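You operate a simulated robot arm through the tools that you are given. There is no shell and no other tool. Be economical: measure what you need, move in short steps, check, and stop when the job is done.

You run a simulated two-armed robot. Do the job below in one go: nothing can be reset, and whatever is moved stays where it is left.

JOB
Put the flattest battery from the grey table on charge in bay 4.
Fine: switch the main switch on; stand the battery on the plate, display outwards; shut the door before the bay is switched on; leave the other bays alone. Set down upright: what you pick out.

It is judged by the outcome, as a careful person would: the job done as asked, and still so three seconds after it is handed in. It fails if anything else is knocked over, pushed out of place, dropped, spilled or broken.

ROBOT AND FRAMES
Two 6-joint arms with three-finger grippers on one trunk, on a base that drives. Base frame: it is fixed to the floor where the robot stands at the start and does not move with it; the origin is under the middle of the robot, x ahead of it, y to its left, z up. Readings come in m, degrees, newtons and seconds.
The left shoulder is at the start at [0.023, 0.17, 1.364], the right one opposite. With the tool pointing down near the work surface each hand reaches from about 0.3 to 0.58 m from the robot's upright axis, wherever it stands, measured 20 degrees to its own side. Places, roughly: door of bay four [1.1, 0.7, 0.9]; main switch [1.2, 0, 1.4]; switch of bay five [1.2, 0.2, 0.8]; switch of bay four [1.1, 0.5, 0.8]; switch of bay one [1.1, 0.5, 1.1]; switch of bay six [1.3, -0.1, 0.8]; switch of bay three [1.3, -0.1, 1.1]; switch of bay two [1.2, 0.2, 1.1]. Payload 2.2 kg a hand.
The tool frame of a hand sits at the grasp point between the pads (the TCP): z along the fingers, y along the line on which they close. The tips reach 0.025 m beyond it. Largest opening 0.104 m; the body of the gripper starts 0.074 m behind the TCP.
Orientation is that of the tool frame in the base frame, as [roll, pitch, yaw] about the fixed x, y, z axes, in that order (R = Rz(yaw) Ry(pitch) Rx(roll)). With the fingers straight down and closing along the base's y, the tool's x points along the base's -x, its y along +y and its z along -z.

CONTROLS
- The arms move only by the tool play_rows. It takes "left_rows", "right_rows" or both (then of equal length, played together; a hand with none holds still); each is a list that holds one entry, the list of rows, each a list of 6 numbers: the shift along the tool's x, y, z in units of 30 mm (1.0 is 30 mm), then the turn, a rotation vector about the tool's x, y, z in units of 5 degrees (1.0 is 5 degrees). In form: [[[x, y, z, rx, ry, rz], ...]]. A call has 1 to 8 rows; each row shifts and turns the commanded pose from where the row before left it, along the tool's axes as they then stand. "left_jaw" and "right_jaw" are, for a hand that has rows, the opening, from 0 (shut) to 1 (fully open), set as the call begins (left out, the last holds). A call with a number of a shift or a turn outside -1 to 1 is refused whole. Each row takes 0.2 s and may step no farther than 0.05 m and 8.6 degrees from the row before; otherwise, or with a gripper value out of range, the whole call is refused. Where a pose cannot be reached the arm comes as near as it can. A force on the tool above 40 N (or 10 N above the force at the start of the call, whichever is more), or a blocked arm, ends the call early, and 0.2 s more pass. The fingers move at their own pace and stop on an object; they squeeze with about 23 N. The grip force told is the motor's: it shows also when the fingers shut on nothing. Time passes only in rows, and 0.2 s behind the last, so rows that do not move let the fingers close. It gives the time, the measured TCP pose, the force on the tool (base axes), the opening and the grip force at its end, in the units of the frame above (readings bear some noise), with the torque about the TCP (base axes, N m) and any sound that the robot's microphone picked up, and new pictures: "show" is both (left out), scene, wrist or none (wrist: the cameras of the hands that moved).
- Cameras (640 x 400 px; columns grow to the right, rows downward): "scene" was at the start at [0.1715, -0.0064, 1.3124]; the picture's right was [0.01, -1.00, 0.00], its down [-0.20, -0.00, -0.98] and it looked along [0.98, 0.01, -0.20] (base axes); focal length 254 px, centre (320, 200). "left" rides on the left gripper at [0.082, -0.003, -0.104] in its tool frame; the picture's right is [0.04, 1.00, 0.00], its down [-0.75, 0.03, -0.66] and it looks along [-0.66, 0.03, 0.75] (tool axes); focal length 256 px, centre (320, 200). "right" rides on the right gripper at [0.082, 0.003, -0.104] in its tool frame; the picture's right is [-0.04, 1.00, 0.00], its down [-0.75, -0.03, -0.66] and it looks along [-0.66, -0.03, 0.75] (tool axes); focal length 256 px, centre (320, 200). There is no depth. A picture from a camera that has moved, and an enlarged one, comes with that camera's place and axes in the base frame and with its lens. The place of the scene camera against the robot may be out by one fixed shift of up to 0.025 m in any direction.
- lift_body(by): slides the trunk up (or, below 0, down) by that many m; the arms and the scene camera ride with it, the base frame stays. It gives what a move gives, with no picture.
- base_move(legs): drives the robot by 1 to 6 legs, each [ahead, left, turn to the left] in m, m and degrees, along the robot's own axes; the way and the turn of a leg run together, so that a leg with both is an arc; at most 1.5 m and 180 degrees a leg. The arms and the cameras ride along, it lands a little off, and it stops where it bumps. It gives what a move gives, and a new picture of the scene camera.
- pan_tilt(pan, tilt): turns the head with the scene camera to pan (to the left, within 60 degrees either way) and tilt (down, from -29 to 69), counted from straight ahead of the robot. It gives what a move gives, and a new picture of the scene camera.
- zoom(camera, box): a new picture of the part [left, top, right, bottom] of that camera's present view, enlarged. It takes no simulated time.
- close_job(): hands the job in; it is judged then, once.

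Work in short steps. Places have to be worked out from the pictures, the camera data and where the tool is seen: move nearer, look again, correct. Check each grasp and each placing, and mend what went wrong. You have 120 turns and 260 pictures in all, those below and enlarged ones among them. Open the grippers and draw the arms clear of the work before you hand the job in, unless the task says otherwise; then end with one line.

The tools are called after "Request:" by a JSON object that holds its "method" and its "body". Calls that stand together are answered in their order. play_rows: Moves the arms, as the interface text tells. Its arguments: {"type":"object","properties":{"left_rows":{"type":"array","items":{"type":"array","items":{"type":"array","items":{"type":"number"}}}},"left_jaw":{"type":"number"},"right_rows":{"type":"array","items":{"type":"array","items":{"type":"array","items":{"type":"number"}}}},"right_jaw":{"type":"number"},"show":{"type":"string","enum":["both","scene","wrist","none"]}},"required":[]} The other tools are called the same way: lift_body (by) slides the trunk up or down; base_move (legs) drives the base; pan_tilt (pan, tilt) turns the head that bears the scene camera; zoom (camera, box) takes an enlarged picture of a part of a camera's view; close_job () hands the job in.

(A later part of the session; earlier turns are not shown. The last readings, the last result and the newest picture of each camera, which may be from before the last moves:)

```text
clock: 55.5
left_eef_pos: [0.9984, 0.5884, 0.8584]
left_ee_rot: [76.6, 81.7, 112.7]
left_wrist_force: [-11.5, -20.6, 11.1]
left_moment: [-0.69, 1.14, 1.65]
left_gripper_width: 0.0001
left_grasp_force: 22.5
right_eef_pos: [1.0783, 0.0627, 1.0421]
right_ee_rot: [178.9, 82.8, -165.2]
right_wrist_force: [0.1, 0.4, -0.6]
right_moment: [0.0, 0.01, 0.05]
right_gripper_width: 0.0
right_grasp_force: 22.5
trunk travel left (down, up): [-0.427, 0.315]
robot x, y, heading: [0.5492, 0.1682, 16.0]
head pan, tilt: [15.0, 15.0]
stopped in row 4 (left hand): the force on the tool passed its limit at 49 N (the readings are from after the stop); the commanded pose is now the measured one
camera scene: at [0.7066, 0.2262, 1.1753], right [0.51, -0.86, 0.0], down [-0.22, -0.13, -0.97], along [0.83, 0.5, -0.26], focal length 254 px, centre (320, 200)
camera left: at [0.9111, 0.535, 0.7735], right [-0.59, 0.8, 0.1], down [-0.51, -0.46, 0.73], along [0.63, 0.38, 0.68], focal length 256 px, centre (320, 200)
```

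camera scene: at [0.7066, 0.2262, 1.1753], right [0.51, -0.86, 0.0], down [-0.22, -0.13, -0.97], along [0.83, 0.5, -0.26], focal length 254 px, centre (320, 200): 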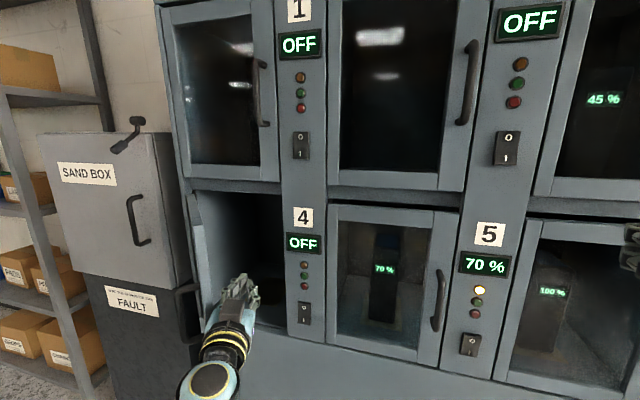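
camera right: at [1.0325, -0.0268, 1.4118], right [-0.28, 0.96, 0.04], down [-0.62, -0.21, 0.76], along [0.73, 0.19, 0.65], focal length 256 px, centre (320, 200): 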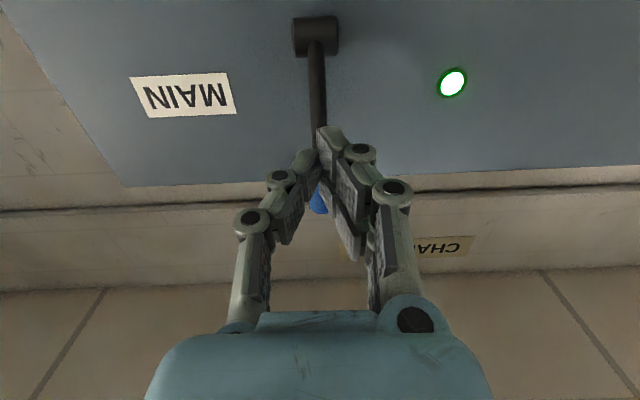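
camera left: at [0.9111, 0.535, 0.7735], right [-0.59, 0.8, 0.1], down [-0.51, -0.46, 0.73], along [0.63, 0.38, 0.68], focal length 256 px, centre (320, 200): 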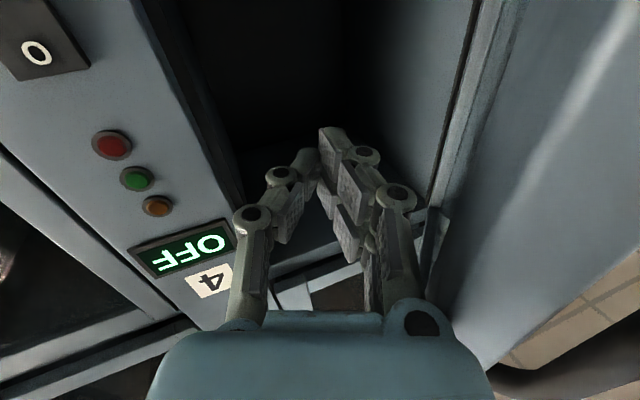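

Something resists at about 65–70°. I look closely at the door and its surroundings before pushing any more.

Request:
{"method": "zoom", "body": {"camera": "scene", "box": [140, 170, 300, 400]}}

Request:
{"method": "zoom", "body": {"camera": "left", "box": [380, 0, 640, 400]}}

```text
1.74 times, centred on (220, 285) of scene
camera zoom: at [0.7066, 0.2262, 1.1753], right [0.51, -0.86, 0.0], down [-0.22, -0.13, -0.97], along [0.83, 0.5, -0.26], focal length 442 px, centre (494, 52)
```

zoom: 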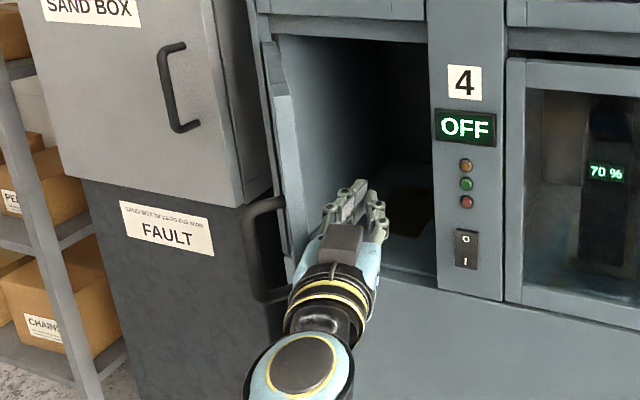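

```text
1.00 times, centred on (510, 200) of left (not enlarged: the box is as wide or as high as the picture)
camera zoom: at [0.9111, 0.535, 0.7735], right [-0.59, 0.8, 0.1], down [-0.51, -0.46, 0.73], along [0.63, 0.38, 0.68], focal length 256 px, centre (130, 200)
```

zoom: 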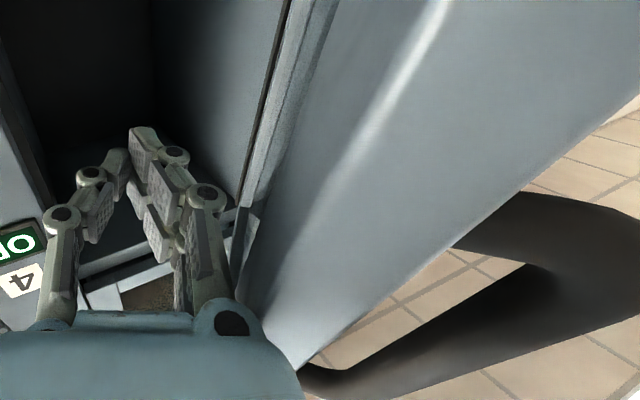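

The reaction is again along the door (end-face contact), so the door isn't blocked; the gripper is just too wide to get inside. Better to re-grip the handle with the base farther back and swing it by arm. I withdraw.

Request:
{"method": "play_rows", "body": {"left_rows": [[[0, -0.8, 0, 0, 0, 0], [0, -0.8, -0.3, 0, 0, 0]]], "show": "none"}}

Request:
{"method": "base_move", "body": {"legs": [[-0.2, 0, 0], [0, 0.12, 0]]}}

Request:
{"method": "play_rows", "body": {"left_rows": [[[0, 0, 0, 1, 0, 0], [0, 0, 0, 1, 0, 0], [0, 0, 0, 1, 0, 0], [0, 0, 0, 1, 0, 0], [0, 0, 0, 1, 0, 0], [0, 0, 0, 1, 0, 0], [0, 0, 0, 1, 0, 0], [0, 0, 0, 1, 0, 0]]], "left_jaw": 0.6, "show": "both"}}

```text
clock: 56.1
left_eef_pos: [1.0178, 0.5596, 0.8492]
left_ee_rot: [77.0, 80.1, 113.0]
left_wrist_force: [0.3, 0.7, -0.4]
left_moment: [0.03, -0.02, 0.0]
left_gripper_width: 0.0001
left_grasp_force: 23.4
right_eef_pos: [1.0801, 0.0667, 1.0422]
right_ee_rot: [180.0, 82.6, -164.0]
right_wrist_force: [0.1, 0.8, 0.3]
right_moment: [0.01, 0.02, -0.01]
right_gripper_width: 0.0
right_grasp_force: 23.1
trunk travel left (down, up): [-0.427, 0.315]
robot x, y, heading: [0.5491, 0.1699, 16.1]
head pan, tilt: [15.0, 15.0]
```

```text
clock: 58.6
left_eef_pos: [0.7957, 0.6167, 0.849]
left_ee_rot: [76.5, 80.1, 112.5]
left_wrist_force: [0.0, -0.8, 0.1]
left_moment: [0.0, 0.01, -0.04]
left_gripper_width: 0.0
left_grasp_force: 23.4
right_eef_pos: [0.8577, 0.1252, 1.0414]
right_ee_rot: [-179.7, 82.7, -163.8]
right_wrist_force: [0.0, 0.7, -0.8]
right_moment: [-0.01, 0.01, -0.02]
right_gripper_width: 0.0
right_grasp_force: 22.8
trunk travel left (down, up): [-0.427, 0.315]
robot x, y, heading: [0.3258, 0.2274, 15.5]
head pan, tilt: [15.0, 15.0]
camera scene: at [0.4854, 0.2901, 1.1745], right [0.51, -0.86, 0.0], down [-0.22, -0.13, -0.97], along [0.83, 0.49, -0.26], focal length 254 px, centre (320, 200)
```

scene: 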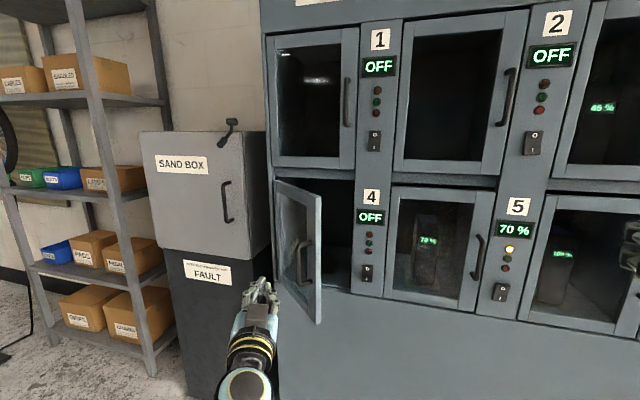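

```text
clock: 60.4
left_eef_pos: [0.7948, 0.6164, 0.8511]
left_ee_rot: [116.5, 80.1, 112.3]
left_wrist_force: [-0.1, 0.1, -0.6]
left_moment: [0.03, 0.02, -0.01]
left_gripper_width: 0.0625
left_grasp_force: 0.0
right_eef_pos: [0.8579, 0.1232, 1.042]
right_ee_rot: [179.8, 82.6, -164.4]
right_wrist_force: [-0.3, 0.8, -0.4]
right_moment: [0.02, -0.04, 0.02]
right_gripper_width: 0.0003
right_grasp_force: 22.4
trunk travel left (down, up): [-0.427, 0.315]
robot x, y, heading: [0.3289, 0.2274, 15.7]
head pan, tilt: [15.0, 15.0]
camera scene: at [0.4858, 0.2891, 1.1745], right [0.51, -0.86, 0.0], down [-0.22, -0.13, -0.97], along [0.83, 0.49, -0.26], focal length 254 px, centre (320, 200)
camera left: at [0.6862, 0.6325, 0.7766], right [0.08, 0.99, 0.11], down [-0.6, -0.05, 0.8], along [0.8, -0.13, 0.59], focal length 256 px, centre (320, 200)
```

scene: 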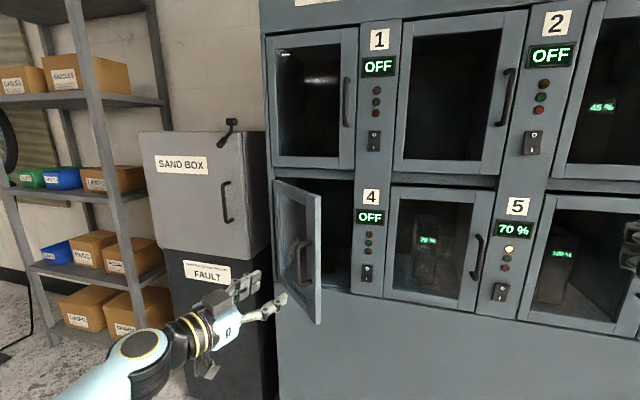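
left: 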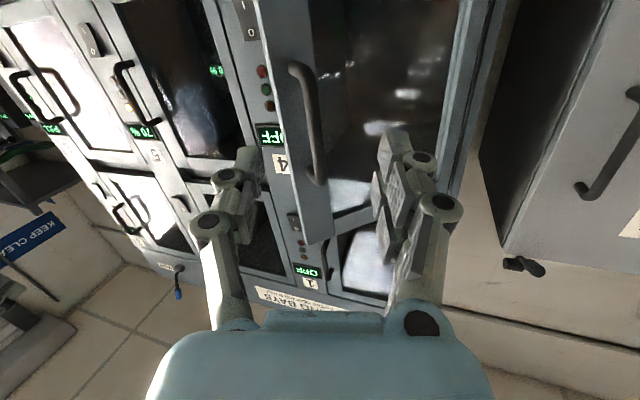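

From here the handle is well lined up between the fingers, about 0.08 m ahead. I advance and look.

Request:
{"method": "play_rows", "body": {"left_rows": [[[0, -0.1, 0.9, 0, 0, 0], [0, -0.1, 0.9, 0, 0, 0], [0, 0, 0.6, 0, 0, 0]]], "show": "both"}}

```text
clock: 61.2
left_eef_pos: [0.8682, 0.6064, 0.8442]
left_ee_rot: [116.6, 80.0, 112.6]
left_wrist_force: [0.4, 0.3, 0.1]
left_moment: [-0.01, -0.02, 0.01]
left_gripper_width: 0.0622
left_grasp_force: 0.1
right_eef_pos: [0.8577, 0.1236, 1.0413]
right_ee_rot: [179.8, 82.8, -164.4]
right_wrist_force: [-0.4, -0.4, -0.4]
right_moment: [0.01, -0.04, 0.02]
right_gripper_width: 0.0
right_grasp_force: 23.3
trunk travel left (down, up): [-0.427, 0.315]
robot x, y, heading: [0.3282, 0.2258, 15.7]
head pan, tilt: [15.0, 15.0]
camera scene: at [0.4861, 0.2888, 1.1745], right [0.51, -0.86, 0.0], down [-0.22, -0.13, -0.97], along [0.83, 0.49, -0.26], focal length 254 px, centre (320, 200)
camera left: at [0.7576, 0.6221, 0.77], right [0.07, 0.99, 0.12], down [-0.6, -0.05, 0.8], along [0.8, -0.13, 0.59], focal length 256 px, centre (320, 200)
```

scene: 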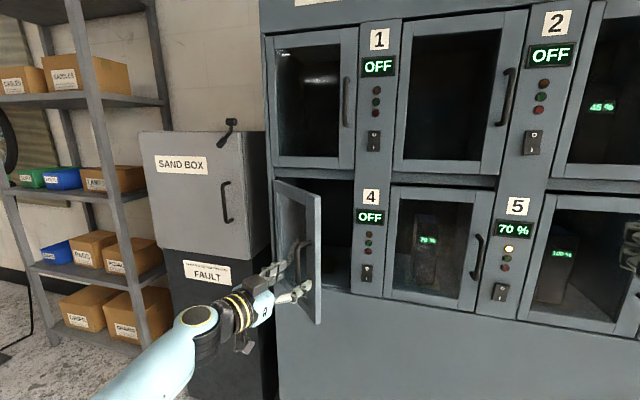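
left: 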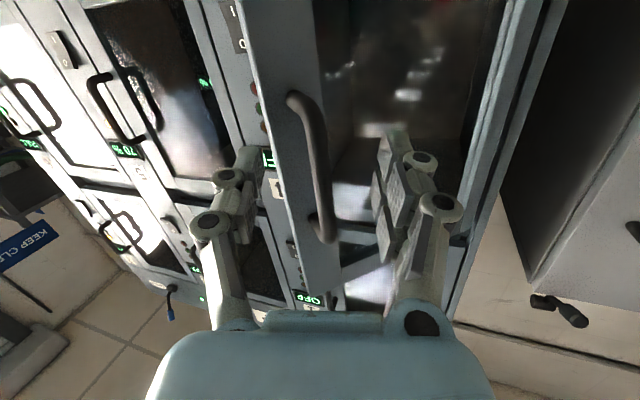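

The bar triangulates to x≈0.895, another 0.025 m ahead. I advance and close.

Request:
{"method": "play_rows", "body": {"left_rows": [[[0, -0.1, 0.8, 0, 0, 0]]], "show": "none"}}

Request:
{"method": "play_rows", "body": {"left_rows": [[[0, 0, 0, 0, 0, 0], [0, 0, 0, 0, 0, 0], [0, 0, 0, 0, 0, 0], [0, 0, 0, 0, 0, 0]]], "left_jaw": 0, "show": "wrist"}}

```text
clock: 61.6
left_eef_pos: [0.8915, 0.6, 0.8403]
left_ee_rot: [116.8, 80.0, 112.6]
left_wrist_force: [0.9, -0.2, -0.9]
left_moment: [0.0, 0.0, 0.02]
left_gripper_width: 0.0626
left_grasp_force: 0.1
right_eef_pos: [0.8582, 0.1237, 1.0401]
right_ee_rot: [179.7, 82.8, -164.6]
right_wrist_force: [-0.2, -0.2, 0.3]
right_moment: [0.02, 0.01, 0.05]
right_gripper_width: 0.0001
right_grasp_force: 22.8
trunk travel left (down, up): [-0.427, 0.315]
robot x, y, heading: [0.325, 0.2286, 15.7]
head pan, tilt: [15.0, 15.0]
```

```text
clock: 62.6
left_eef_pos: [0.8916, 0.6047, 0.8404]
left_ee_rot: [116.4, 80.2, 112.4]
left_wrist_force: [16.2, 23.4, 7.8]
left_moment: [-1.6, 0.44, 0.07]
left_gripper_width: 0.0092
left_grasp_force: 36.4
right_eef_pos: [0.8587, 0.1267, 1.0407]
right_ee_rot: [-179.6, 82.6, -163.7]
right_wrist_force: [-0.2, -0.7, 0.3]
right_moment: [0.02, 0.03, 0.01]
right_gripper_width: 0.0
right_grasp_force: 23.1
trunk travel left (down, up): [-0.427, 0.315]
robot x, y, heading: [0.3287, 0.2313, 15.7]
head pan, tilt: [15.0, 15.0]
camera left: at [0.7822, 0.6198, 0.7678], right [0.07, 0.99, 0.11], down [-0.6, -0.05, 0.8], along [0.8, -0.12, 0.59], focal length 256 px, centre (320, 200)
```

left: 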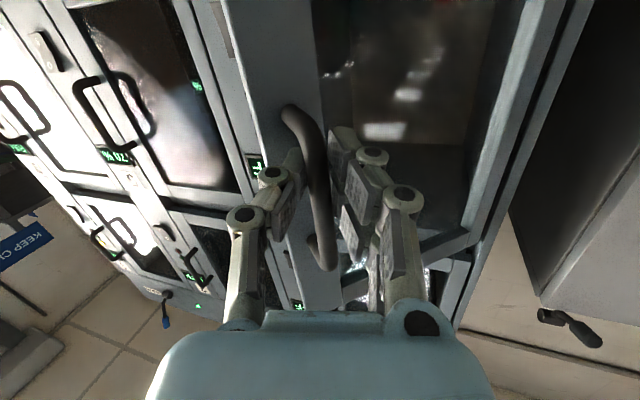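

Gripped. I continue the arc, now mostly leftwards, to about 90°.

Request:
{"method": "play_rows", "body": {"left_rows": [[[0, 0.47, -0.43, 0.4, 0, 0], [0, 0.47, -0.43, 0.4, 0, 0], [0, 0.53, -0.36, 0.4, 0, 0], [0, 0.53, -0.36, 0.4, 0, 0], [0, 0.57, -0.3, 0.4, 0, 0], [0, 0.57, -0.3, 0.4, 0, 0], [0, 0.6, -0.25, 0.4, 0, 0], [0, 0.6, -0.25, 0.4, 0, 0]]], "show": "both"}}

```text
clock: 63.7
left_eef_pos: [0.8464, 0.6694, 0.8524]
left_ee_rot: [127.5, 80.0, 114.3]
left_wrist_force: [-10.1, -5.6, 3.1]
left_moment: [-0.68, -0.3, 0.21]
left_gripper_width: 0.0061
left_grasp_force: 29.2
right_eef_pos: [0.8558, 0.1215, 1.0428]
right_ee_rot: [179.8, 82.7, -164.4]
right_wrist_force: [-0.6, 0.2, 0.7]
right_moment: [-0.01, 0.0, -0.02]
right_gripper_width: 0.0
right_grasp_force: 23.1
trunk travel left (down, up): [-0.427, 0.315]
robot x, y, heading: [0.3268, 0.2268, 16.1]
head pan, tilt: [15.0, 15.0]
stopped in row 5 (left hand): the force on the tool passed its limit at 45 N (the readings are from after the stop); the commanded pose is now the measured one
camera scene: at [0.4836, 0.2879, 1.175], right [0.51, -0.86, 0.0], down [-0.22, -0.13, -0.97], along [0.83, 0.5, -0.26], focal length 254 px, centre (320, 200)
camera left: at [0.738, 0.7002, 0.7815], right [0.23, 0.97, 0.1], down [-0.58, 0.05, 0.82], along [0.78, -0.24, 0.57], focal length 256 px, centre (320, 200)
```

scene: 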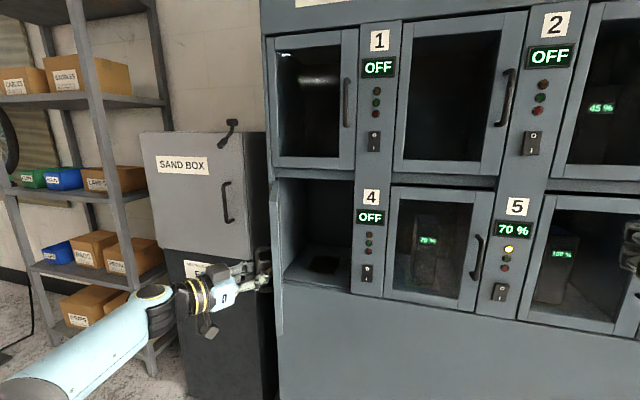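
left: 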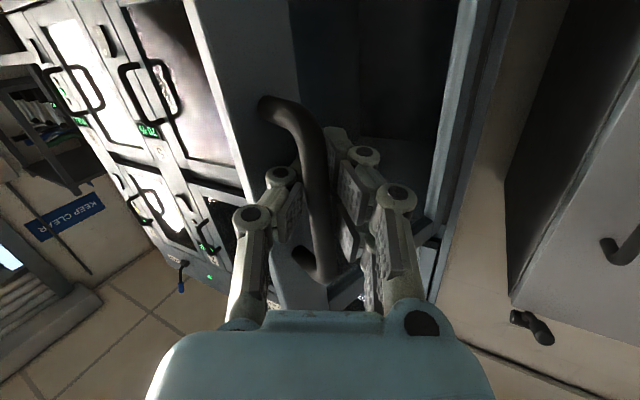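

Door at ~68°. The force says I should pull slightly more outward; I go on with small rows.

Request:
{"method": "play_rows", "body": {"left_rows": [[[0, 0.3, -0.6, 0, 0, 0], [0, 0.4, -0.5, 0, 0, 0], [0, 0.42, -0.49, 0, 0, 0], [0, 0.46, -0.43, 0, 0, 0], [0, 0.5, -0.38, 0, 0, 0], [0, 0.5, -0.34, 0, 0, 0]]], "show": "both"}}

```text
clock: 64.2
left_eef_pos: [0.8335, 0.6909, 0.8532]
left_ee_rot: [129.2, 79.8, 116.3]
left_wrist_force: [20.4, 8.2, -13.4]
left_moment: [-0.84, 0.13, -0.09]
left_gripper_width: 0.0059
left_grasp_force: 28.4
right_eef_pos: [0.8615, 0.1235, 1.0396]
right_ee_rot: [-179.8, 82.5, -164.3]
right_wrist_force: [0.4, 0.5, 0.8]
right_moment: [-0.05, -0.05, 0.02]
right_gripper_width: 0.0
right_grasp_force: 22.9
trunk travel left (down, up): [-0.427, 0.315]
robot x, y, heading: [0.3269, 0.2279, 15.6]
head pan, tilt: [15.0, 15.0]
stopped in row 2 (left hand): the force on the tool passed its limit at 55 N (the readings are from after the stop); the commanded pose is now the measured one
camera scene: at [0.4902, 0.2905, 1.1737], right [0.51, -0.86, 0.0], down [-0.23, -0.13, -0.96], along [0.83, 0.49, -0.26], focal length 254 px, centre (320, 200)
camera left: at [0.7252, 0.722, 0.7827], right [0.22, 0.97, 0.1], down [-0.57, 0.05, 0.82], along [0.79, -0.24, 0.57], focal length 256 px, centre (320, 200)
```

scene: 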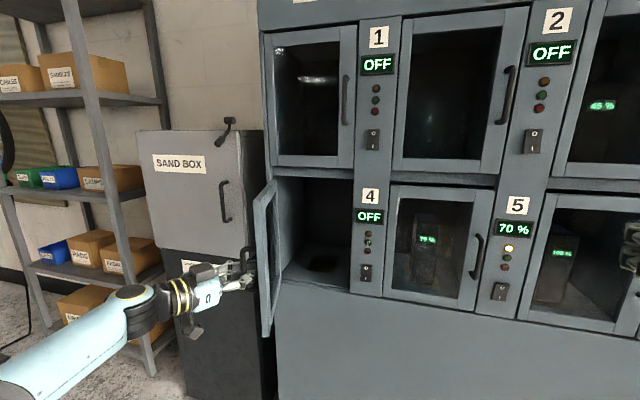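
left: 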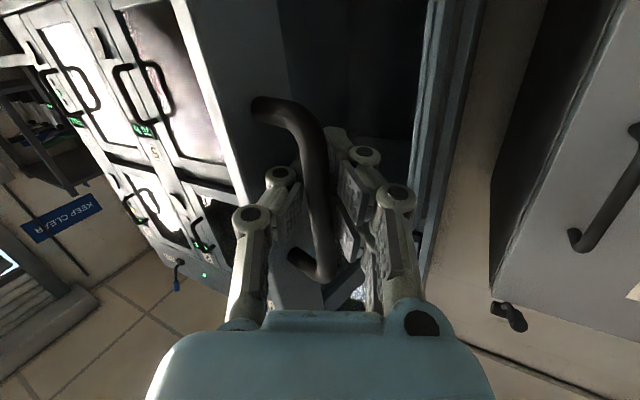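

About 78° now, pulled slightly too far out. I carry on almost purely leftwards.

Request:
{"method": "play_rows", "body": {"left_rows": [[[0, 0.35, 0.15, 0, 0, 0], [0, 0.4, -0.17, 0, 0, 0], [0, 0.4, -0.17, 0, 0, 0], [0, 0.4, -0.17, 0, 0, 0], [0, 0.4, -0.15, 0, 0, 0], [0, 0.4, -0.12, 0, 0, 0]]], "show": "both"}}

```text
clock: 65.6
left_eef_pos: [0.8269, 0.7618, 0.8671]
left_ee_rot: [127.0, 79.7, 114.1]
left_wrist_force: [-0.7, 0.3, 0.2]
left_moment: [0.03, -0.03, 0.02]
left_gripper_width: 0.0
left_grasp_force: 28.6
right_eef_pos: [0.8578, 0.1235, 1.0423]
right_ee_rot: [179.9, 82.7, -164.4]
right_wrist_force: [0.3, 0.5, -0.1]
right_moment: [0.03, 0.0, -0.01]
right_gripper_width: 0.0001
right_grasp_force: 23.0
trunk travel left (down, up): [-0.427, 0.315]
robot x, y, heading: [0.3288, 0.2281, 15.6]
head pan, tilt: [15.0, 15.0]
camera scene: at [0.4863, 0.2889, 1.1745], right [0.51, -0.86, 0.0], down [-0.22, -0.13, -0.97], along [0.83, 0.49, -0.26], focal length 254 px, centre (320, 200)
camera left: at [0.7198, 0.793, 0.7979], right [0.22, 0.97, 0.1], down [-0.58, 0.05, 0.82], along [0.79, -0.24, 0.57], focal length 256 px, centre (320, 200)
```

scene: 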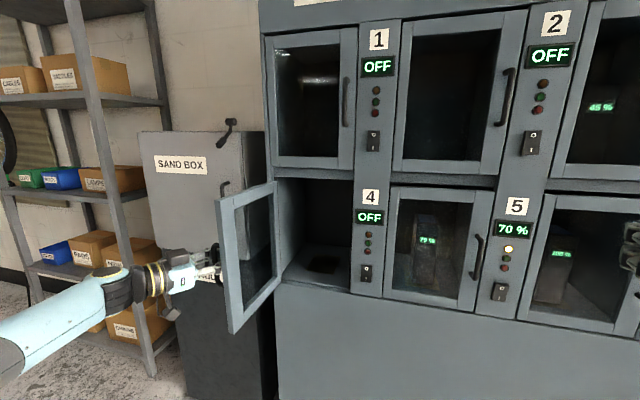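
left: 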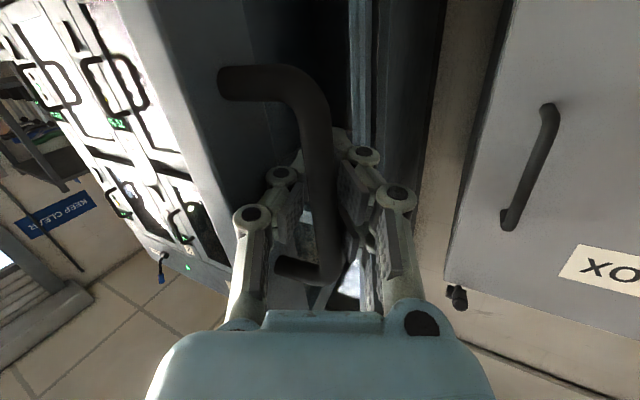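

The door is open past 90°. I open the fingers and draw the hand away.

Request:
{"method": "play_rows", "body": {"left_rows": [[[0, 0, 0, 0, 0, 0], [0, 0, 0, 0, 0, 0], [0, 0, 0, 0, 0, 0], [0, 0, -0.6, 0, 0, 0], [0, 0, -0.8, 0, 0, 0], [0, 0, -0.8, 0, 0, 0]]], "left_jaw": 0.7, "show": "both"}}

```text
clock: 67.0
left_eef_pos: [0.7635, 0.7742, 0.8745]
left_ee_rot: [127.0, 80.0, 114.1]
left_wrist_force: [0.4, 0.0, 0.3]
left_moment: [-0.01, 0.02, -0.01]
left_gripper_width: 0.0728
left_grasp_force: 0.0
right_eef_pos: [0.8567, 0.1228, 1.042]
right_ee_rot: [-180.0, 82.8, -164.3]
right_wrist_force: [-0.1, -0.4, -0.7]
right_moment: [-0.02, -0.02, -0.02]
right_gripper_width: 0.0002
right_grasp_force: 22.9
trunk travel left (down, up): [-0.427, 0.315]
robot x, y, heading: [0.3269, 0.2265, 15.5]
head pan, tilt: [15.0, 15.0]
camera scene: at [0.4855, 0.2887, 1.1747], right [0.51, -0.86, 0.0], down [-0.22, -0.13, -0.97], along [0.83, 0.49, -0.26], focal length 254 px, centre (320, 200)
camera left: at [0.655, 0.8061, 0.805], right [0.23, 0.97, 0.1], down [-0.58, 0.05, 0.82], along [0.79, -0.24, 0.57], focal length 256 px, centre (320, 200)
```

scene: 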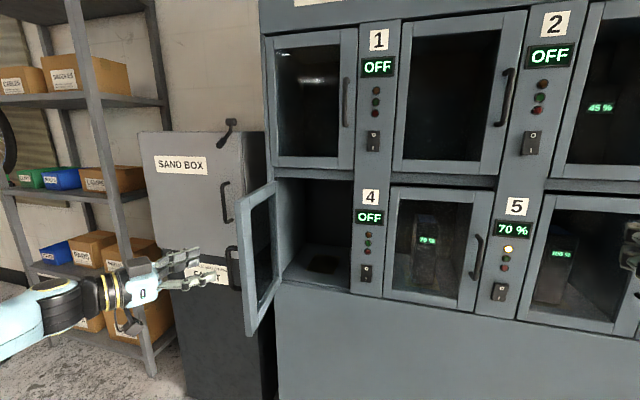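
left: 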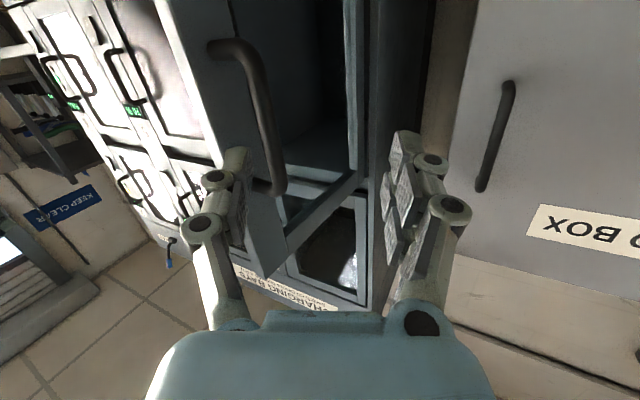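

The door stands open and clear. I zoom into the bay to find the plate.

Request:
{"method": "zoom", "body": {"camera": "scene", "box": [240, 170, 400, 300]}}

```text
3.08 times, centred on (320, 235) of scene
camera zoom: at [0.4855, 0.2887, 1.1747], right [0.51, -0.86, 0.0], down [-0.22, -0.13, -0.97], along [0.83, 0.49, -0.26], focal length 782 px, centre (320, 92)
```

zoom: 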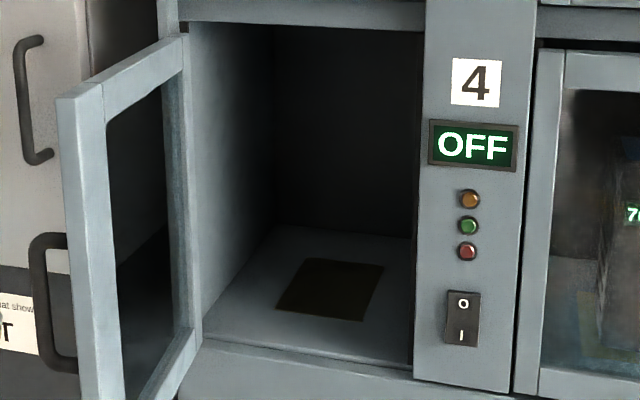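

Plate centre ≈ a 1.35, s 0.325 in cabinet axes, its floor at z≈0.72. Now for the battery: I back away, straighten the left hand (level, square to the cabinet) and point the right hand down out of the way.

Request:
{"method": "base_move", "body": {"legs": [[-0.2, 0, 0], [0, -0.55, 0], [0, -0.5, 0]]}}

Request:
{"method": "play_rows", "body": {"left_rows": [[[0, 0, 0, -0.824, -0.11, -0.267], [0, 0, 0, -0.824, -0.11, -0.267], [0, 0, 0, -0.824, -0.11, -0.267], [0, 0, 0, -0.824, -0.11, -0.267], [0, 0, 0, -0.824, -0.11, -0.267], [0, 0, 0, -0.824, -0.11, -0.267], [0, 0, 0, -0.824, -0.11, -0.267]]], "right_rows": [[[0, 0, 0, 0, 1, 0], [0, 0, 0, 0, 1, 0], [0, 0, 0, 0, 1, 0], [0, 0, 0, 0, 1, 0], [0, 0, 0, 0, 1, 0], [0, 0, 0, 0, 1, 0], [0, 0, 0, 0, 1, 0]]], "show": "none"}}

Request:
{"method": "play_rows", "body": {"left_rows": [[[0, -1, 0, 0, 0, 0], [0, -1, 0, 0, 0, 0], [-0.5, -1, 0, 0, 0, 0], [-1, 0, 0, 0, 0, 0], [-1, 0, 0, 0, 0, 0], [0, 0, 0, 0, 0, 0], [0, 0, 0, 0, 0, 0]]], "right_rows": [[[0, 0, 0, 0, 1, 0], [0, 0, 0, 0, 1, 0], [0, 0, 0, 0, 1, 0], [0, 0, 0, 0, 1, 0], [0, 0, 0, 0, 1, 0], [0, 0, 0, 0, 1, 0], [0, 0, 0, 0, 1, 0]]], "show": "none"}}

Request:
{"method": "pan_tilt", "body": {"pan": 0, "tilt": 12}}

```text
clock: 73.9
left_eef_pos: [0.8532, -0.2872, 0.876]
left_ee_rot: [127.0, 79.8, 113.7]
left_wrist_force: [0.3, 0.3, 0.4]
left_moment: [0.0, 0.05, -0.01]
left_gripper_width: 0.0728
left_grasp_force: 0.0
right_eef_pos: [0.9431, -0.9414, 1.041]
right_ee_rot: [179.6, 82.6, -165.2]
right_wrist_force: [-0.3, -0.8, 0.1]
right_moment: [0.03, -0.01, 0.0]
right_gripper_width: 0.0
right_grasp_force: 23.0
trunk travel left (down, up): [-0.427, 0.315]
robot x, y, heading: [0.4128, -0.8321, 15.4]
head pan, tilt: [15.0, 15.0]
camera scene: at [0.5724, -0.7722, 1.1746], right [0.51, -0.86, 0.0], down [-0.22, -0.13, -0.97], along [0.83, 0.49, -0.26], focal length 254 px, centre (320, 200)
```

scene: 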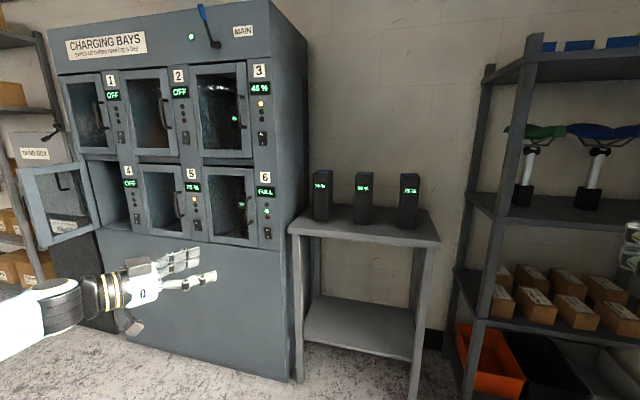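

```text
clock: 75.5
left_eef_pos: [0.8599, -0.2884, 0.871]
left_ee_rot: [160.1, 87.8, 173.5]
left_wrist_force: [0.3, -0.1, -0.3]
left_moment: [0.01, 0.01, -0.01]
left_gripper_width: 0.0726
left_grasp_force: 0.0
left hand out of reach, approached as far as the arm can: row 7
right_eef_pos: [0.9431, -0.9392, 1.0421]
right_ee_rot: [-180.0, 47.6, -164.6]
right_wrist_force: [0.0, -0.8, -0.3]
right_moment: [0.0, -0.02, 0.0]
right_gripper_width: 0.0
right_grasp_force: 23.1
trunk travel left (down, up): [-0.427, 0.315]
robot x, y, heading: [0.415, -0.8275, 15.4]
head pan, tilt: [15.0, 15.0]
```

```text
clock: 77.1
left_eef_pos: [0.8623, -0.3558, 0.9349]
left_ee_rot: [19.4, 89.4, 35.6]
left_wrist_force: [0.3, 0.3, -0.2]
left_moment: [-0.01, 0.01, 0.0]
left_gripper_width: 0.0725
left_grasp_force: 0.1
left hand out of reach, approached as far as the arm can: row 1, 3, 5
right_eef_pos: [1.0146, -0.9313, 0.92]
right_ee_rot: [180.0, 12.7, -164.7]
right_wrist_force: [-0.1, 0.4, 0.0]
right_moment: [-0.02, 0.0, 0.02]
right_gripper_width: 0.0001
right_grasp_force: 22.7
right hand out of reach, approached as far as the arm can: row 2, 3, 4, 5, 6, 7
trunk travel left (down, up): [-0.427, 0.315]
robot x, y, heading: [0.4135, -0.8336, 15.3]
head pan, tilt: [15.0, 15.0]
```

```text
clock: 77.9
left_eef_pos: [0.8612, -0.356, 0.9359]
left_ee_rot: [18.2, 89.4, 34.4]
left_wrist_force: [-0.8, -0.2, -0.4]
left_moment: [-0.01, 0.0, 0.0]
left_gripper_width: 0.0727
left_grasp_force: 0.1
right_eef_pos: [1.0146, -0.9318, 0.9211]
right_ee_rot: [-179.9, 12.8, -164.8]
right_wrist_force: [0.1, -0.3, -0.4]
right_moment: [0.0, 0.01, -0.01]
right_gripper_width: 0.0002
right_grasp_force: 22.8
trunk travel left (down, up): [-0.427, 0.315]
robot x, y, heading: [0.4098, -0.8287, 15.2]
head pan, tilt: [0.0, 12.0]
camera scene: at [0.5817, -0.794, 1.1794], right [0.27, -0.96, 0.0], down [-0.2, -0.06, -0.98], along [0.94, 0.26, -0.21], focal length 254 px, centre (320, 200)
```

scene: 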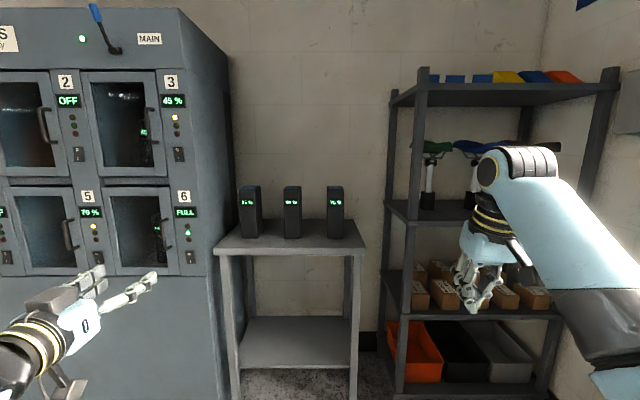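

Both hands are set. I zoom on the batteries from here.

Request:
{"method": "zoom", "body": {"camera": "scene", "box": [200, 170, 380, 270]}}

```text
3.56 times, centred on (290, 220) of scene
camera zoom: at [0.5817, -0.794, 1.1794], right [0.27, -0.96, 0.0], down [-0.2, -0.06, -0.98], along [0.94, 0.26, -0.21], focal length 903 px, centre (427, 129)
```

zoom: 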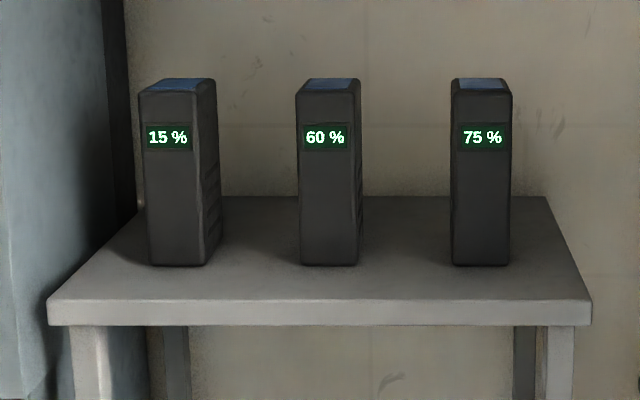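

The batteries triangulate: the 15 % one has its front bottom centre at (1.423, -0.273, 0.82), about 0.06 wide and 0.195 tall. I drive up 0.42 m and 0.08 m right, and raise the hand 0.03 m.

Request:
{"method": "base_move", "body": {"legs": [[0, -0.08, 1], [0.42, 0, 0]]}}

Request:
{"method": "play_rows", "body": {"left_rows": [[[-0.5, 0, 0, 0, 0, 0], [-0.5, 0, 0, 0, 0, 0]]], "left_jaw": 0.95, "show": "wrist"}}

```text
clock: 81.1
left_eef_pos: [1.2786, -0.3083, 0.9342]
left_ee_rot: [19.8, 89.4, 37.0]
left_wrist_force: [0.8, 0.4, -0.4]
left_moment: [0.0, 0.0, 0.01]
left_gripper_width: 0.0728
left_grasp_force: 0.0
right_eef_pos: [1.4388, -0.8815, 0.9216]
right_ee_rot: [-180.0, 12.9, -163.6]
right_wrist_force: [-0.9, 0.6, -0.1]
right_moment: [-0.01, -0.02, -0.05]
right_gripper_width: 0.0
right_grasp_force: 22.6
trunk travel left (down, up): [-0.427, 0.315]
robot x, y, heading: [0.8352, -0.7879, 16.5]
head pan, tilt: [0.0, 12.0]
camera scene: at [1.0049, -0.7511, 1.1793], right [0.28, -0.96, 0.0], down [-0.2, -0.06, -0.98], along [0.94, 0.28, -0.21], focal length 254 px, centre (320, 200)
```

scene: 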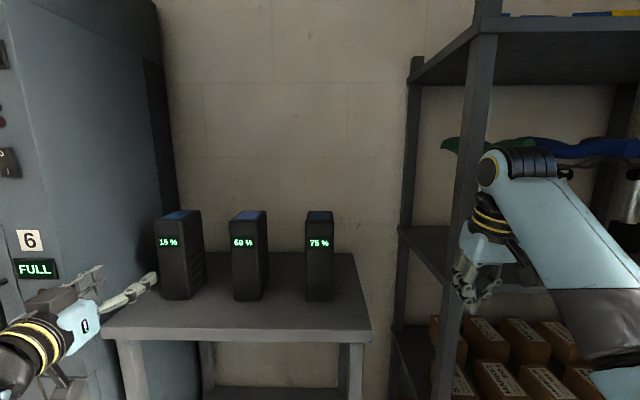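

```text
clock: 81.7
left_eef_pos: [1.2668, -0.3054, 0.9608]
left_ee_rot: [10.0, 89.0, 27.6]
left_wrist_force: [-0.4, 0.1, -0.3]
left_moment: [-0.01, -0.02, 0.03]
left_gripper_width: 0.0989
left_grasp_force: 0.0
left hand out of reach, approached as far as the arm can: row 2
right_eef_pos: [1.4387, -0.8812, 0.9223]
right_ee_rot: [-180.0, 12.8, -163.6]
right_wrist_force: [-1.4, 0.5, 0.8]
right_moment: [0.03, -0.02, -0.02]
right_gripper_width: 0.0
right_grasp_force: 23.0
trunk travel left (down, up): [-0.427, 0.315]
robot x, y, heading: [0.8384, -0.7895, 16.2]
head pan, tilt: [0.0, 12.0]
camera left: at [1.1699, -0.3397, 0.8768], right [-0.3, 0.95, -0.04], down [-0.65, -0.18, 0.74], along [0.7, 0.25, 0.67], focal length 256 px, centre (320, 200)
```

left: 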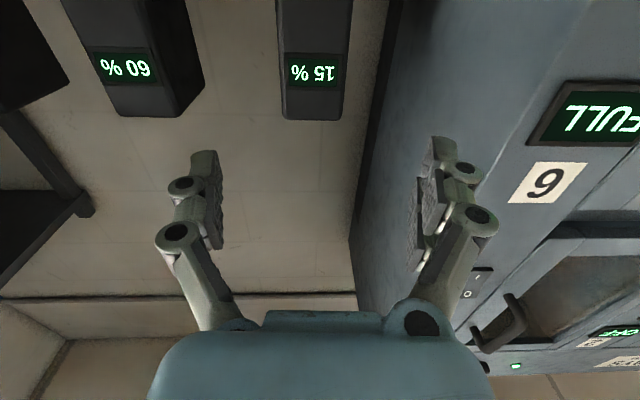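

The battery is centred between the open fingers; its front is ~0.16 m ahead of the TCP. I drive 0.1 m closer first, then check.

Request:
{"method": "base_move", "body": {"legs": [[0.1, 0, 0]]}}

Request:
{"method": "play_rows", "body": {"left_rows": [[[0, -0.1, 0.3, 0, 0, 0]]], "show": "wrist"}}

```text
clock: 82.7
left_eef_pos: [1.3174, -0.2929, 0.962]
left_ee_rot: [10.3, 88.9, 27.7]
left_wrist_force: [1.2, -0.6, 0.1]
left_moment: [-0.02, -0.04, 0.0]
left_gripper_width: 0.0989
left_grasp_force: 0.0
right_eef_pos: [1.4803, -0.869, 0.9215]
right_ee_rot: [179.7, 11.6, -164.0]
right_wrist_force: [-9.7, -0.4, 4.7]
right_moment: [0.05, -1.07, -0.11]
right_gripper_width: 0.0002
right_grasp_force: 23.5
trunk travel left (down, up): [-0.427, 0.315]
robot x, y, heading: [0.8905, -0.7748, 15.9]
head pan, tilt: [0.0, 12.0]
stopped in leg 1: the force on the tool passed its limit at 177 N (the readings are from after the stop); the commanded pose is now the measured one
camera scene: at [1.0529, -0.7372, 1.1797], right [0.28, -0.96, 0.0], down [-0.2, -0.06, -0.98], along [0.94, 0.27, -0.21], focal length 254 px, centre (320, 200)
```

scene: 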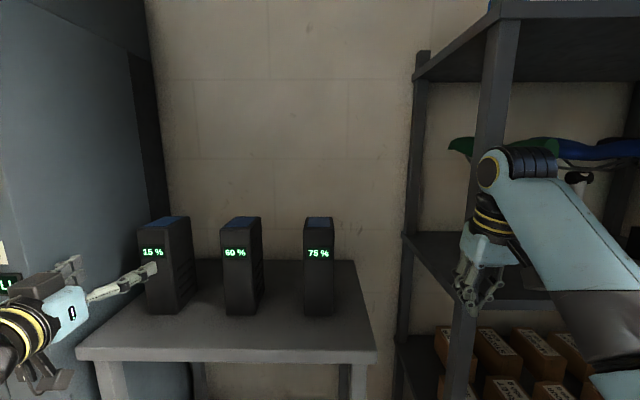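

```text
clock: 83.1
left_eef_pos: [1.3258, -0.2912, 0.9612]
left_ee_rot: [5.5, 88.6, 23.3]
left_wrist_force: [1.0, 0.4, 0.2]
left_moment: [-0.01, 0.02, 0.01]
left_gripper_width: 0.0988
left_grasp_force: 0.0
right_eef_pos: [1.4811, -0.8692, 0.9221]
right_ee_rot: [179.8, 11.6, -163.8]
right_wrist_force: [-11.1, -1.3, 4.4]
right_moment: [0.05, -1.23, -0.11]
right_gripper_width: 0.0
right_grasp_force: 23.3
trunk travel left (down, up): [-0.427, 0.315]
robot x, y, heading: [0.8894, -0.7758, 16.1]
head pan, tilt: [0.0, 12.0]
camera left: at [1.2286, -0.3258, 0.8753], right [-0.3, 0.95, -0.04], down [-0.65, -0.18, 0.74], along [0.7, 0.25, 0.67], focal length 256 px, centre (320, 200)
```

left: 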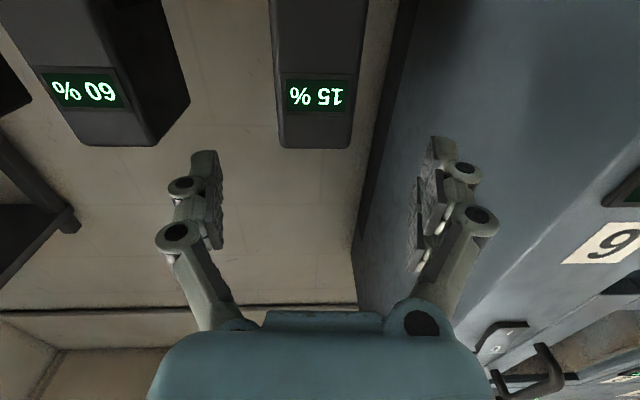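

The right hand bumped the shelf post during that drive — I pull it back at once and check the shelf.

Request:
{"method": "play_rows", "body": {"right_rows": [[[1, 0, 0, 0, 0, 0], [1, 0, 0, 0, 0, 0], [1, 0, 0, 0, 0, 0], [1, 0, 0, 0, 0, 0], [1, 0, 0, 0, 0, 0]]], "show": "scene"}}

Request:
{"method": "pan_tilt", "body": {"pan": -30, "tilt": 12}}

```text
clock: 83.4
left_eef_pos: [1.3261, -0.2917, 0.9598]
left_ee_rot: [5.2, 88.5, 23.0]
left_wrist_force: [0.7, 0.2, 0.0]
left_moment: [0.01, -0.03, 0.05]
left_gripper_width: 0.099
left_grasp_force: 0.0
right_eef_pos: [1.4779, -0.869, 0.9182]
right_ee_rot: [179.8, 13.6, -163.8]
right_wrist_force: [-8.3, 2.6, 8.7]
right_moment: [0.1, -0.03, 0.13]
right_gripper_width: 0.0001
right_grasp_force: 23.0
right hand out of reach, approached as far as the arm can: row 1
trunk travel left (down, up): [-0.427, 0.315]
robot x, y, heading: [0.887, -0.7779, 16.1]
head pan, tilt: [0.0, 12.0]
stopped in row 1 (right hand): the force on the tool passed its limit at 63 N (the readings are from after the stop); the commanded pose is now the measured one
camera scene: at [1.053, -0.737, 1.1797], right [0.28, -0.96, 0.0], down [-0.2, -0.06, -0.98], along [0.94, 0.27, -0.21], focal length 254 px, centre (320, 200)
```

scene: 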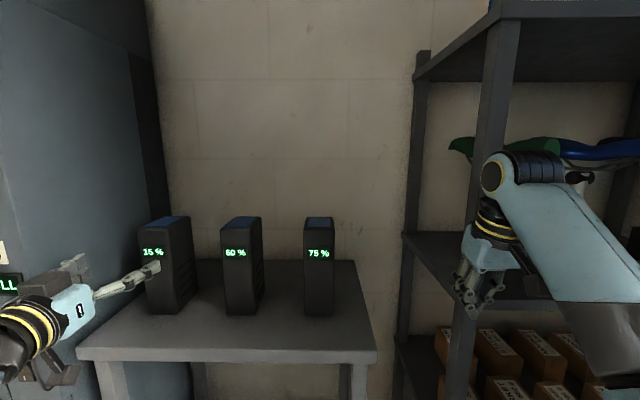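

```text
clock: 84.4
left_eef_pos: [1.3254, -0.2898, 0.9597]
left_ee_rot: [3.7, 88.6, 21.7]
left_wrist_force: [-0.1, 0.3, 0.0]
left_moment: [-0.02, 0.0, -0.01]
left_gripper_width: 0.0988
left_grasp_force: 0.1
right_eef_pos: [1.4776, -0.8687, 0.9184]
right_ee_rot: [179.8, 13.7, -163.9]
right_wrist_force: [-7.5, 5.6, 13.8]
right_moment: [0.21, -0.14, 0.2]
right_gripper_width: 0.0001
right_grasp_force: 23.3
trunk travel left (down, up): [-0.427, 0.315]
robot x, y, heading: [0.8858, -0.7749, 16.4]
head pan, tilt: [-30.0, 12.0]
camera scene: at [1.0538, -0.7845, 1.1798], right [-0.24, -0.97, 0.0], down [-0.2, 0.05, -0.98], along [0.95, -0.23, -0.21], focal length 254 px, centre (320, 200)
```

scene: 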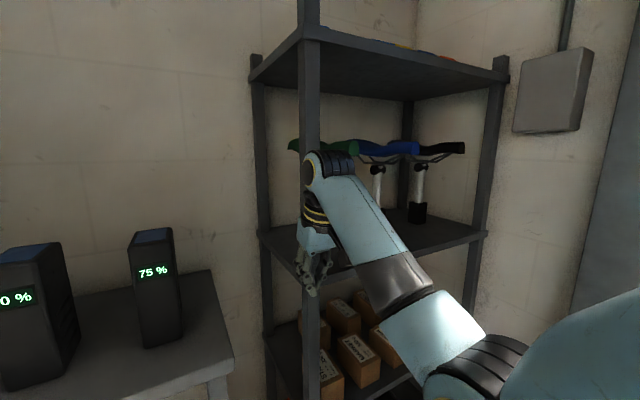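

The hand touches only the shelf post; the shelf and goods look undisturbed. I reverse the base to free it.

Request:
{"method": "base_move", "body": {"legs": [[-0.15, 0, 0]]}}

Request:
{"method": "play_rows", "body": {"right_rows": [[[1, 0, 0, 0, 0.5, 0], [1, 0, 0, 0, 0.5, 0], [1, 0, 0, 0, 0.5, 0], [1, 0, 0, 0, 0.5, 0], [1, 0, 0, 0, 0.5, 0]]], "show": "scene"}}

```text
clock: 85.8
left_eef_pos: [1.1807, -0.3326, 0.9593]
left_ee_rot: [6.8, 88.5, 24.4]
left_wrist_force: [-0.9, -0.1, 0.0]
left_moment: [-0.03, 0.02, 0.0]
left_gripper_width: 0.0989
left_grasp_force: 0.1
right_eef_pos: [1.3345, -0.9119, 0.9174]
right_ee_rot: [179.7, 13.7, -163.8]
right_wrist_force: [-1.2, -0.2, -0.2]
right_moment: [0.0, -0.03, -0.01]
right_gripper_width: 0.0002
right_grasp_force: 23.1
trunk travel left (down, up): [-0.427, 0.315]
robot x, y, heading: [0.7402, -0.8196, 15.9]
head pan, tilt: [-30.0, 12.0]
camera scene: at [0.9091, -0.8279, 1.1797], right [-0.24, -0.97, 0.0], down [-0.2, 0.05, -0.98], along [0.95, -0.23, -0.21], focal length 254 px, centre (320, 200)
```

scene: 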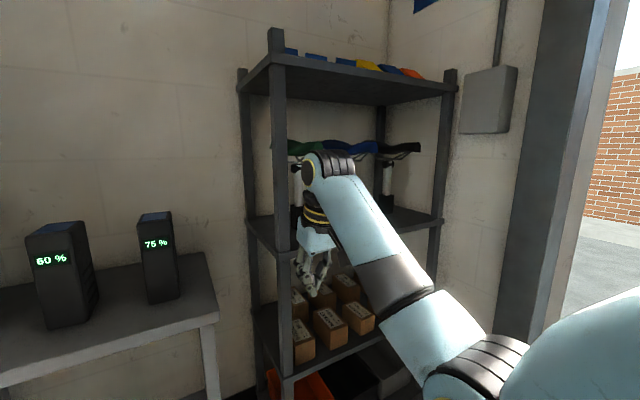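

```text
clock: 87.0
left_eef_pos: [1.1803, -0.3333, 0.9584]
left_ee_rot: [7.1, 88.7, 24.9]
left_wrist_force: [0.8, 0.4, 0.0]
left_moment: [0.01, 0.01, 0.02]
left_gripper_width: 0.0989
left_grasp_force: 0.1
right_eef_pos: [1.2301, -0.9509, 0.8062]
right_ee_rot: [179.7, 1.1, -163.8]
right_wrist_force: [0.0, -0.1, 0.1]
right_moment: [-0.02, 0.01, -0.03]
right_gripper_width: 0.0003
right_grasp_force: 22.7
right hand out of reach, approached as far as the arm can: row 1, 2, 3, 4, 5
trunk travel left (down, up): [-0.427, 0.315]
robot x, y, heading: [0.7401, -0.8191, 16.4]
head pan, tilt: [-30.0, 12.0]
camera scene: at [0.91, -0.8278, 1.1795], right [-0.24, -0.97, 0.0], down [-0.2, 0.05, -0.98], along [0.95, -0.23, -0.21], focal length 254 px, centre (320, 200)
```

scene: 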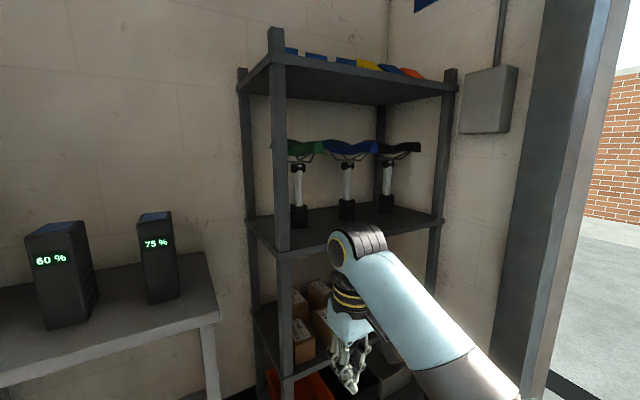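

The shelf is as before, and the right hand now hangs close in. Next I lower the trunk 0.1 m for more forward reach and bring the left hand back up to z≈0.965.

Request:
{"method": "lift_body", "body": {"by": -0.1}}

Request:
{"method": "play_rows", "body": {"left_rows": [[[-0.9, 0, 0.6, 0, 0, 0], [-0.9, 0, 0.6, 0, 0, 0], [-0.9, 0, 0.6, 0, 0, 0], [-0.9, 0, 0.6, 0, 0, 0]]], "show": "none"}}

Request:
{"method": "pan_tilt", "body": {"pan": 5, "tilt": 10}}

```text
clock: 88.3
left_eef_pos: [1.1812, -0.3333, 0.8595]
left_ee_rot: [6.8, 88.6, 24.6]
left_wrist_force: [-0.1, -0.6, -0.6]
left_moment: [0.01, 0.03, -0.02]
left_gripper_width: 0.099
left_grasp_force: 0.2
right_eef_pos: [1.2259, -0.9527, 0.6927]
right_ee_rot: [179.7, -0.5, -163.7]
right_wrist_force: [0.9, 1.3, 0.1]
right_moment: [0.0, -0.02, 0.02]
right_gripper_width: 0.0002
right_grasp_force: 22.9
trunk travel left (down, up): [-0.327, 0.415]
robot x, y, heading: [0.7404, -0.816, 16.2]
head pan, tilt: [-30.0, 12.0]
```

```text
clock: 89.3
left_eef_pos: [1.1733, -0.2954, 0.9262]
left_ee_rot: [5.1, 88.3, 23.1]
left_wrist_force: [0.2, -0.1, 0.6]
left_moment: [-0.04, 0.0, -0.02]
left_gripper_width: 0.0986
left_grasp_force: 0.1
left hand out of reach, approached as far as the arm can: row 1, 2, 3, 4
right_eef_pos: [1.2252, -0.9524, 0.6929]
right_ee_rot: [179.7, -0.5, -163.7]
right_wrist_force: [0.6, -0.8, 0.1]
right_moment: [0.01, -0.02, -0.02]
right_gripper_width: 0.0
right_grasp_force: 23.3
trunk travel left (down, up): [-0.327, 0.415]
robot x, y, heading: [0.7437, -0.8219, 15.9]
head pan, tilt: [-30.0, 12.0]
```

```text
clock: 90.3
left_eef_pos: [1.1734, -0.2945, 0.9285]
left_ee_rot: [5.3, 88.3, 23.2]
left_wrist_force: [-0.2, 0.3, 0.5]
left_moment: [0.0, 0.02, -0.01]
left_gripper_width: 0.0986
left_grasp_force: 0.1
right_eef_pos: [1.226, -0.9528, 0.6919]
right_ee_rot: [179.6, -0.4, -163.7]
right_wrist_force: [0.6, -0.3, 0.4]
right_moment: [0.0, 0.01, 0.01]
right_gripper_width: 0.0
right_grasp_force: 23.3
trunk travel left (down, up): [-0.327, 0.415]
robot x, y, heading: [0.742, -0.8152, 16.1]
head pan, tilt: [5.0, 10.0]
camera scene: at [0.9106, -0.7706, 1.0795], right [0.36, -0.93, 0.0], down [-0.16, -0.06, -0.98], along [0.92, 0.36, -0.17], focal length 254 px, centre (320, 200)
```

scene: 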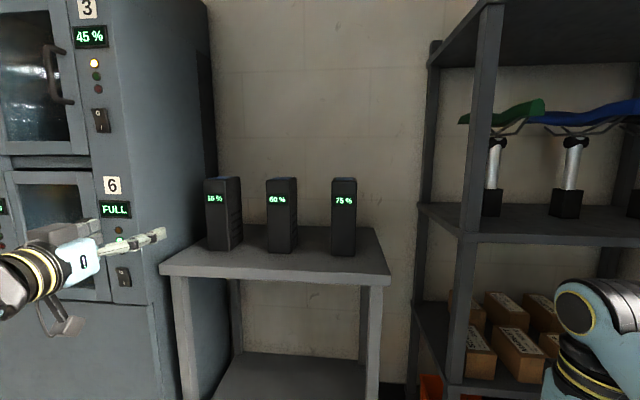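

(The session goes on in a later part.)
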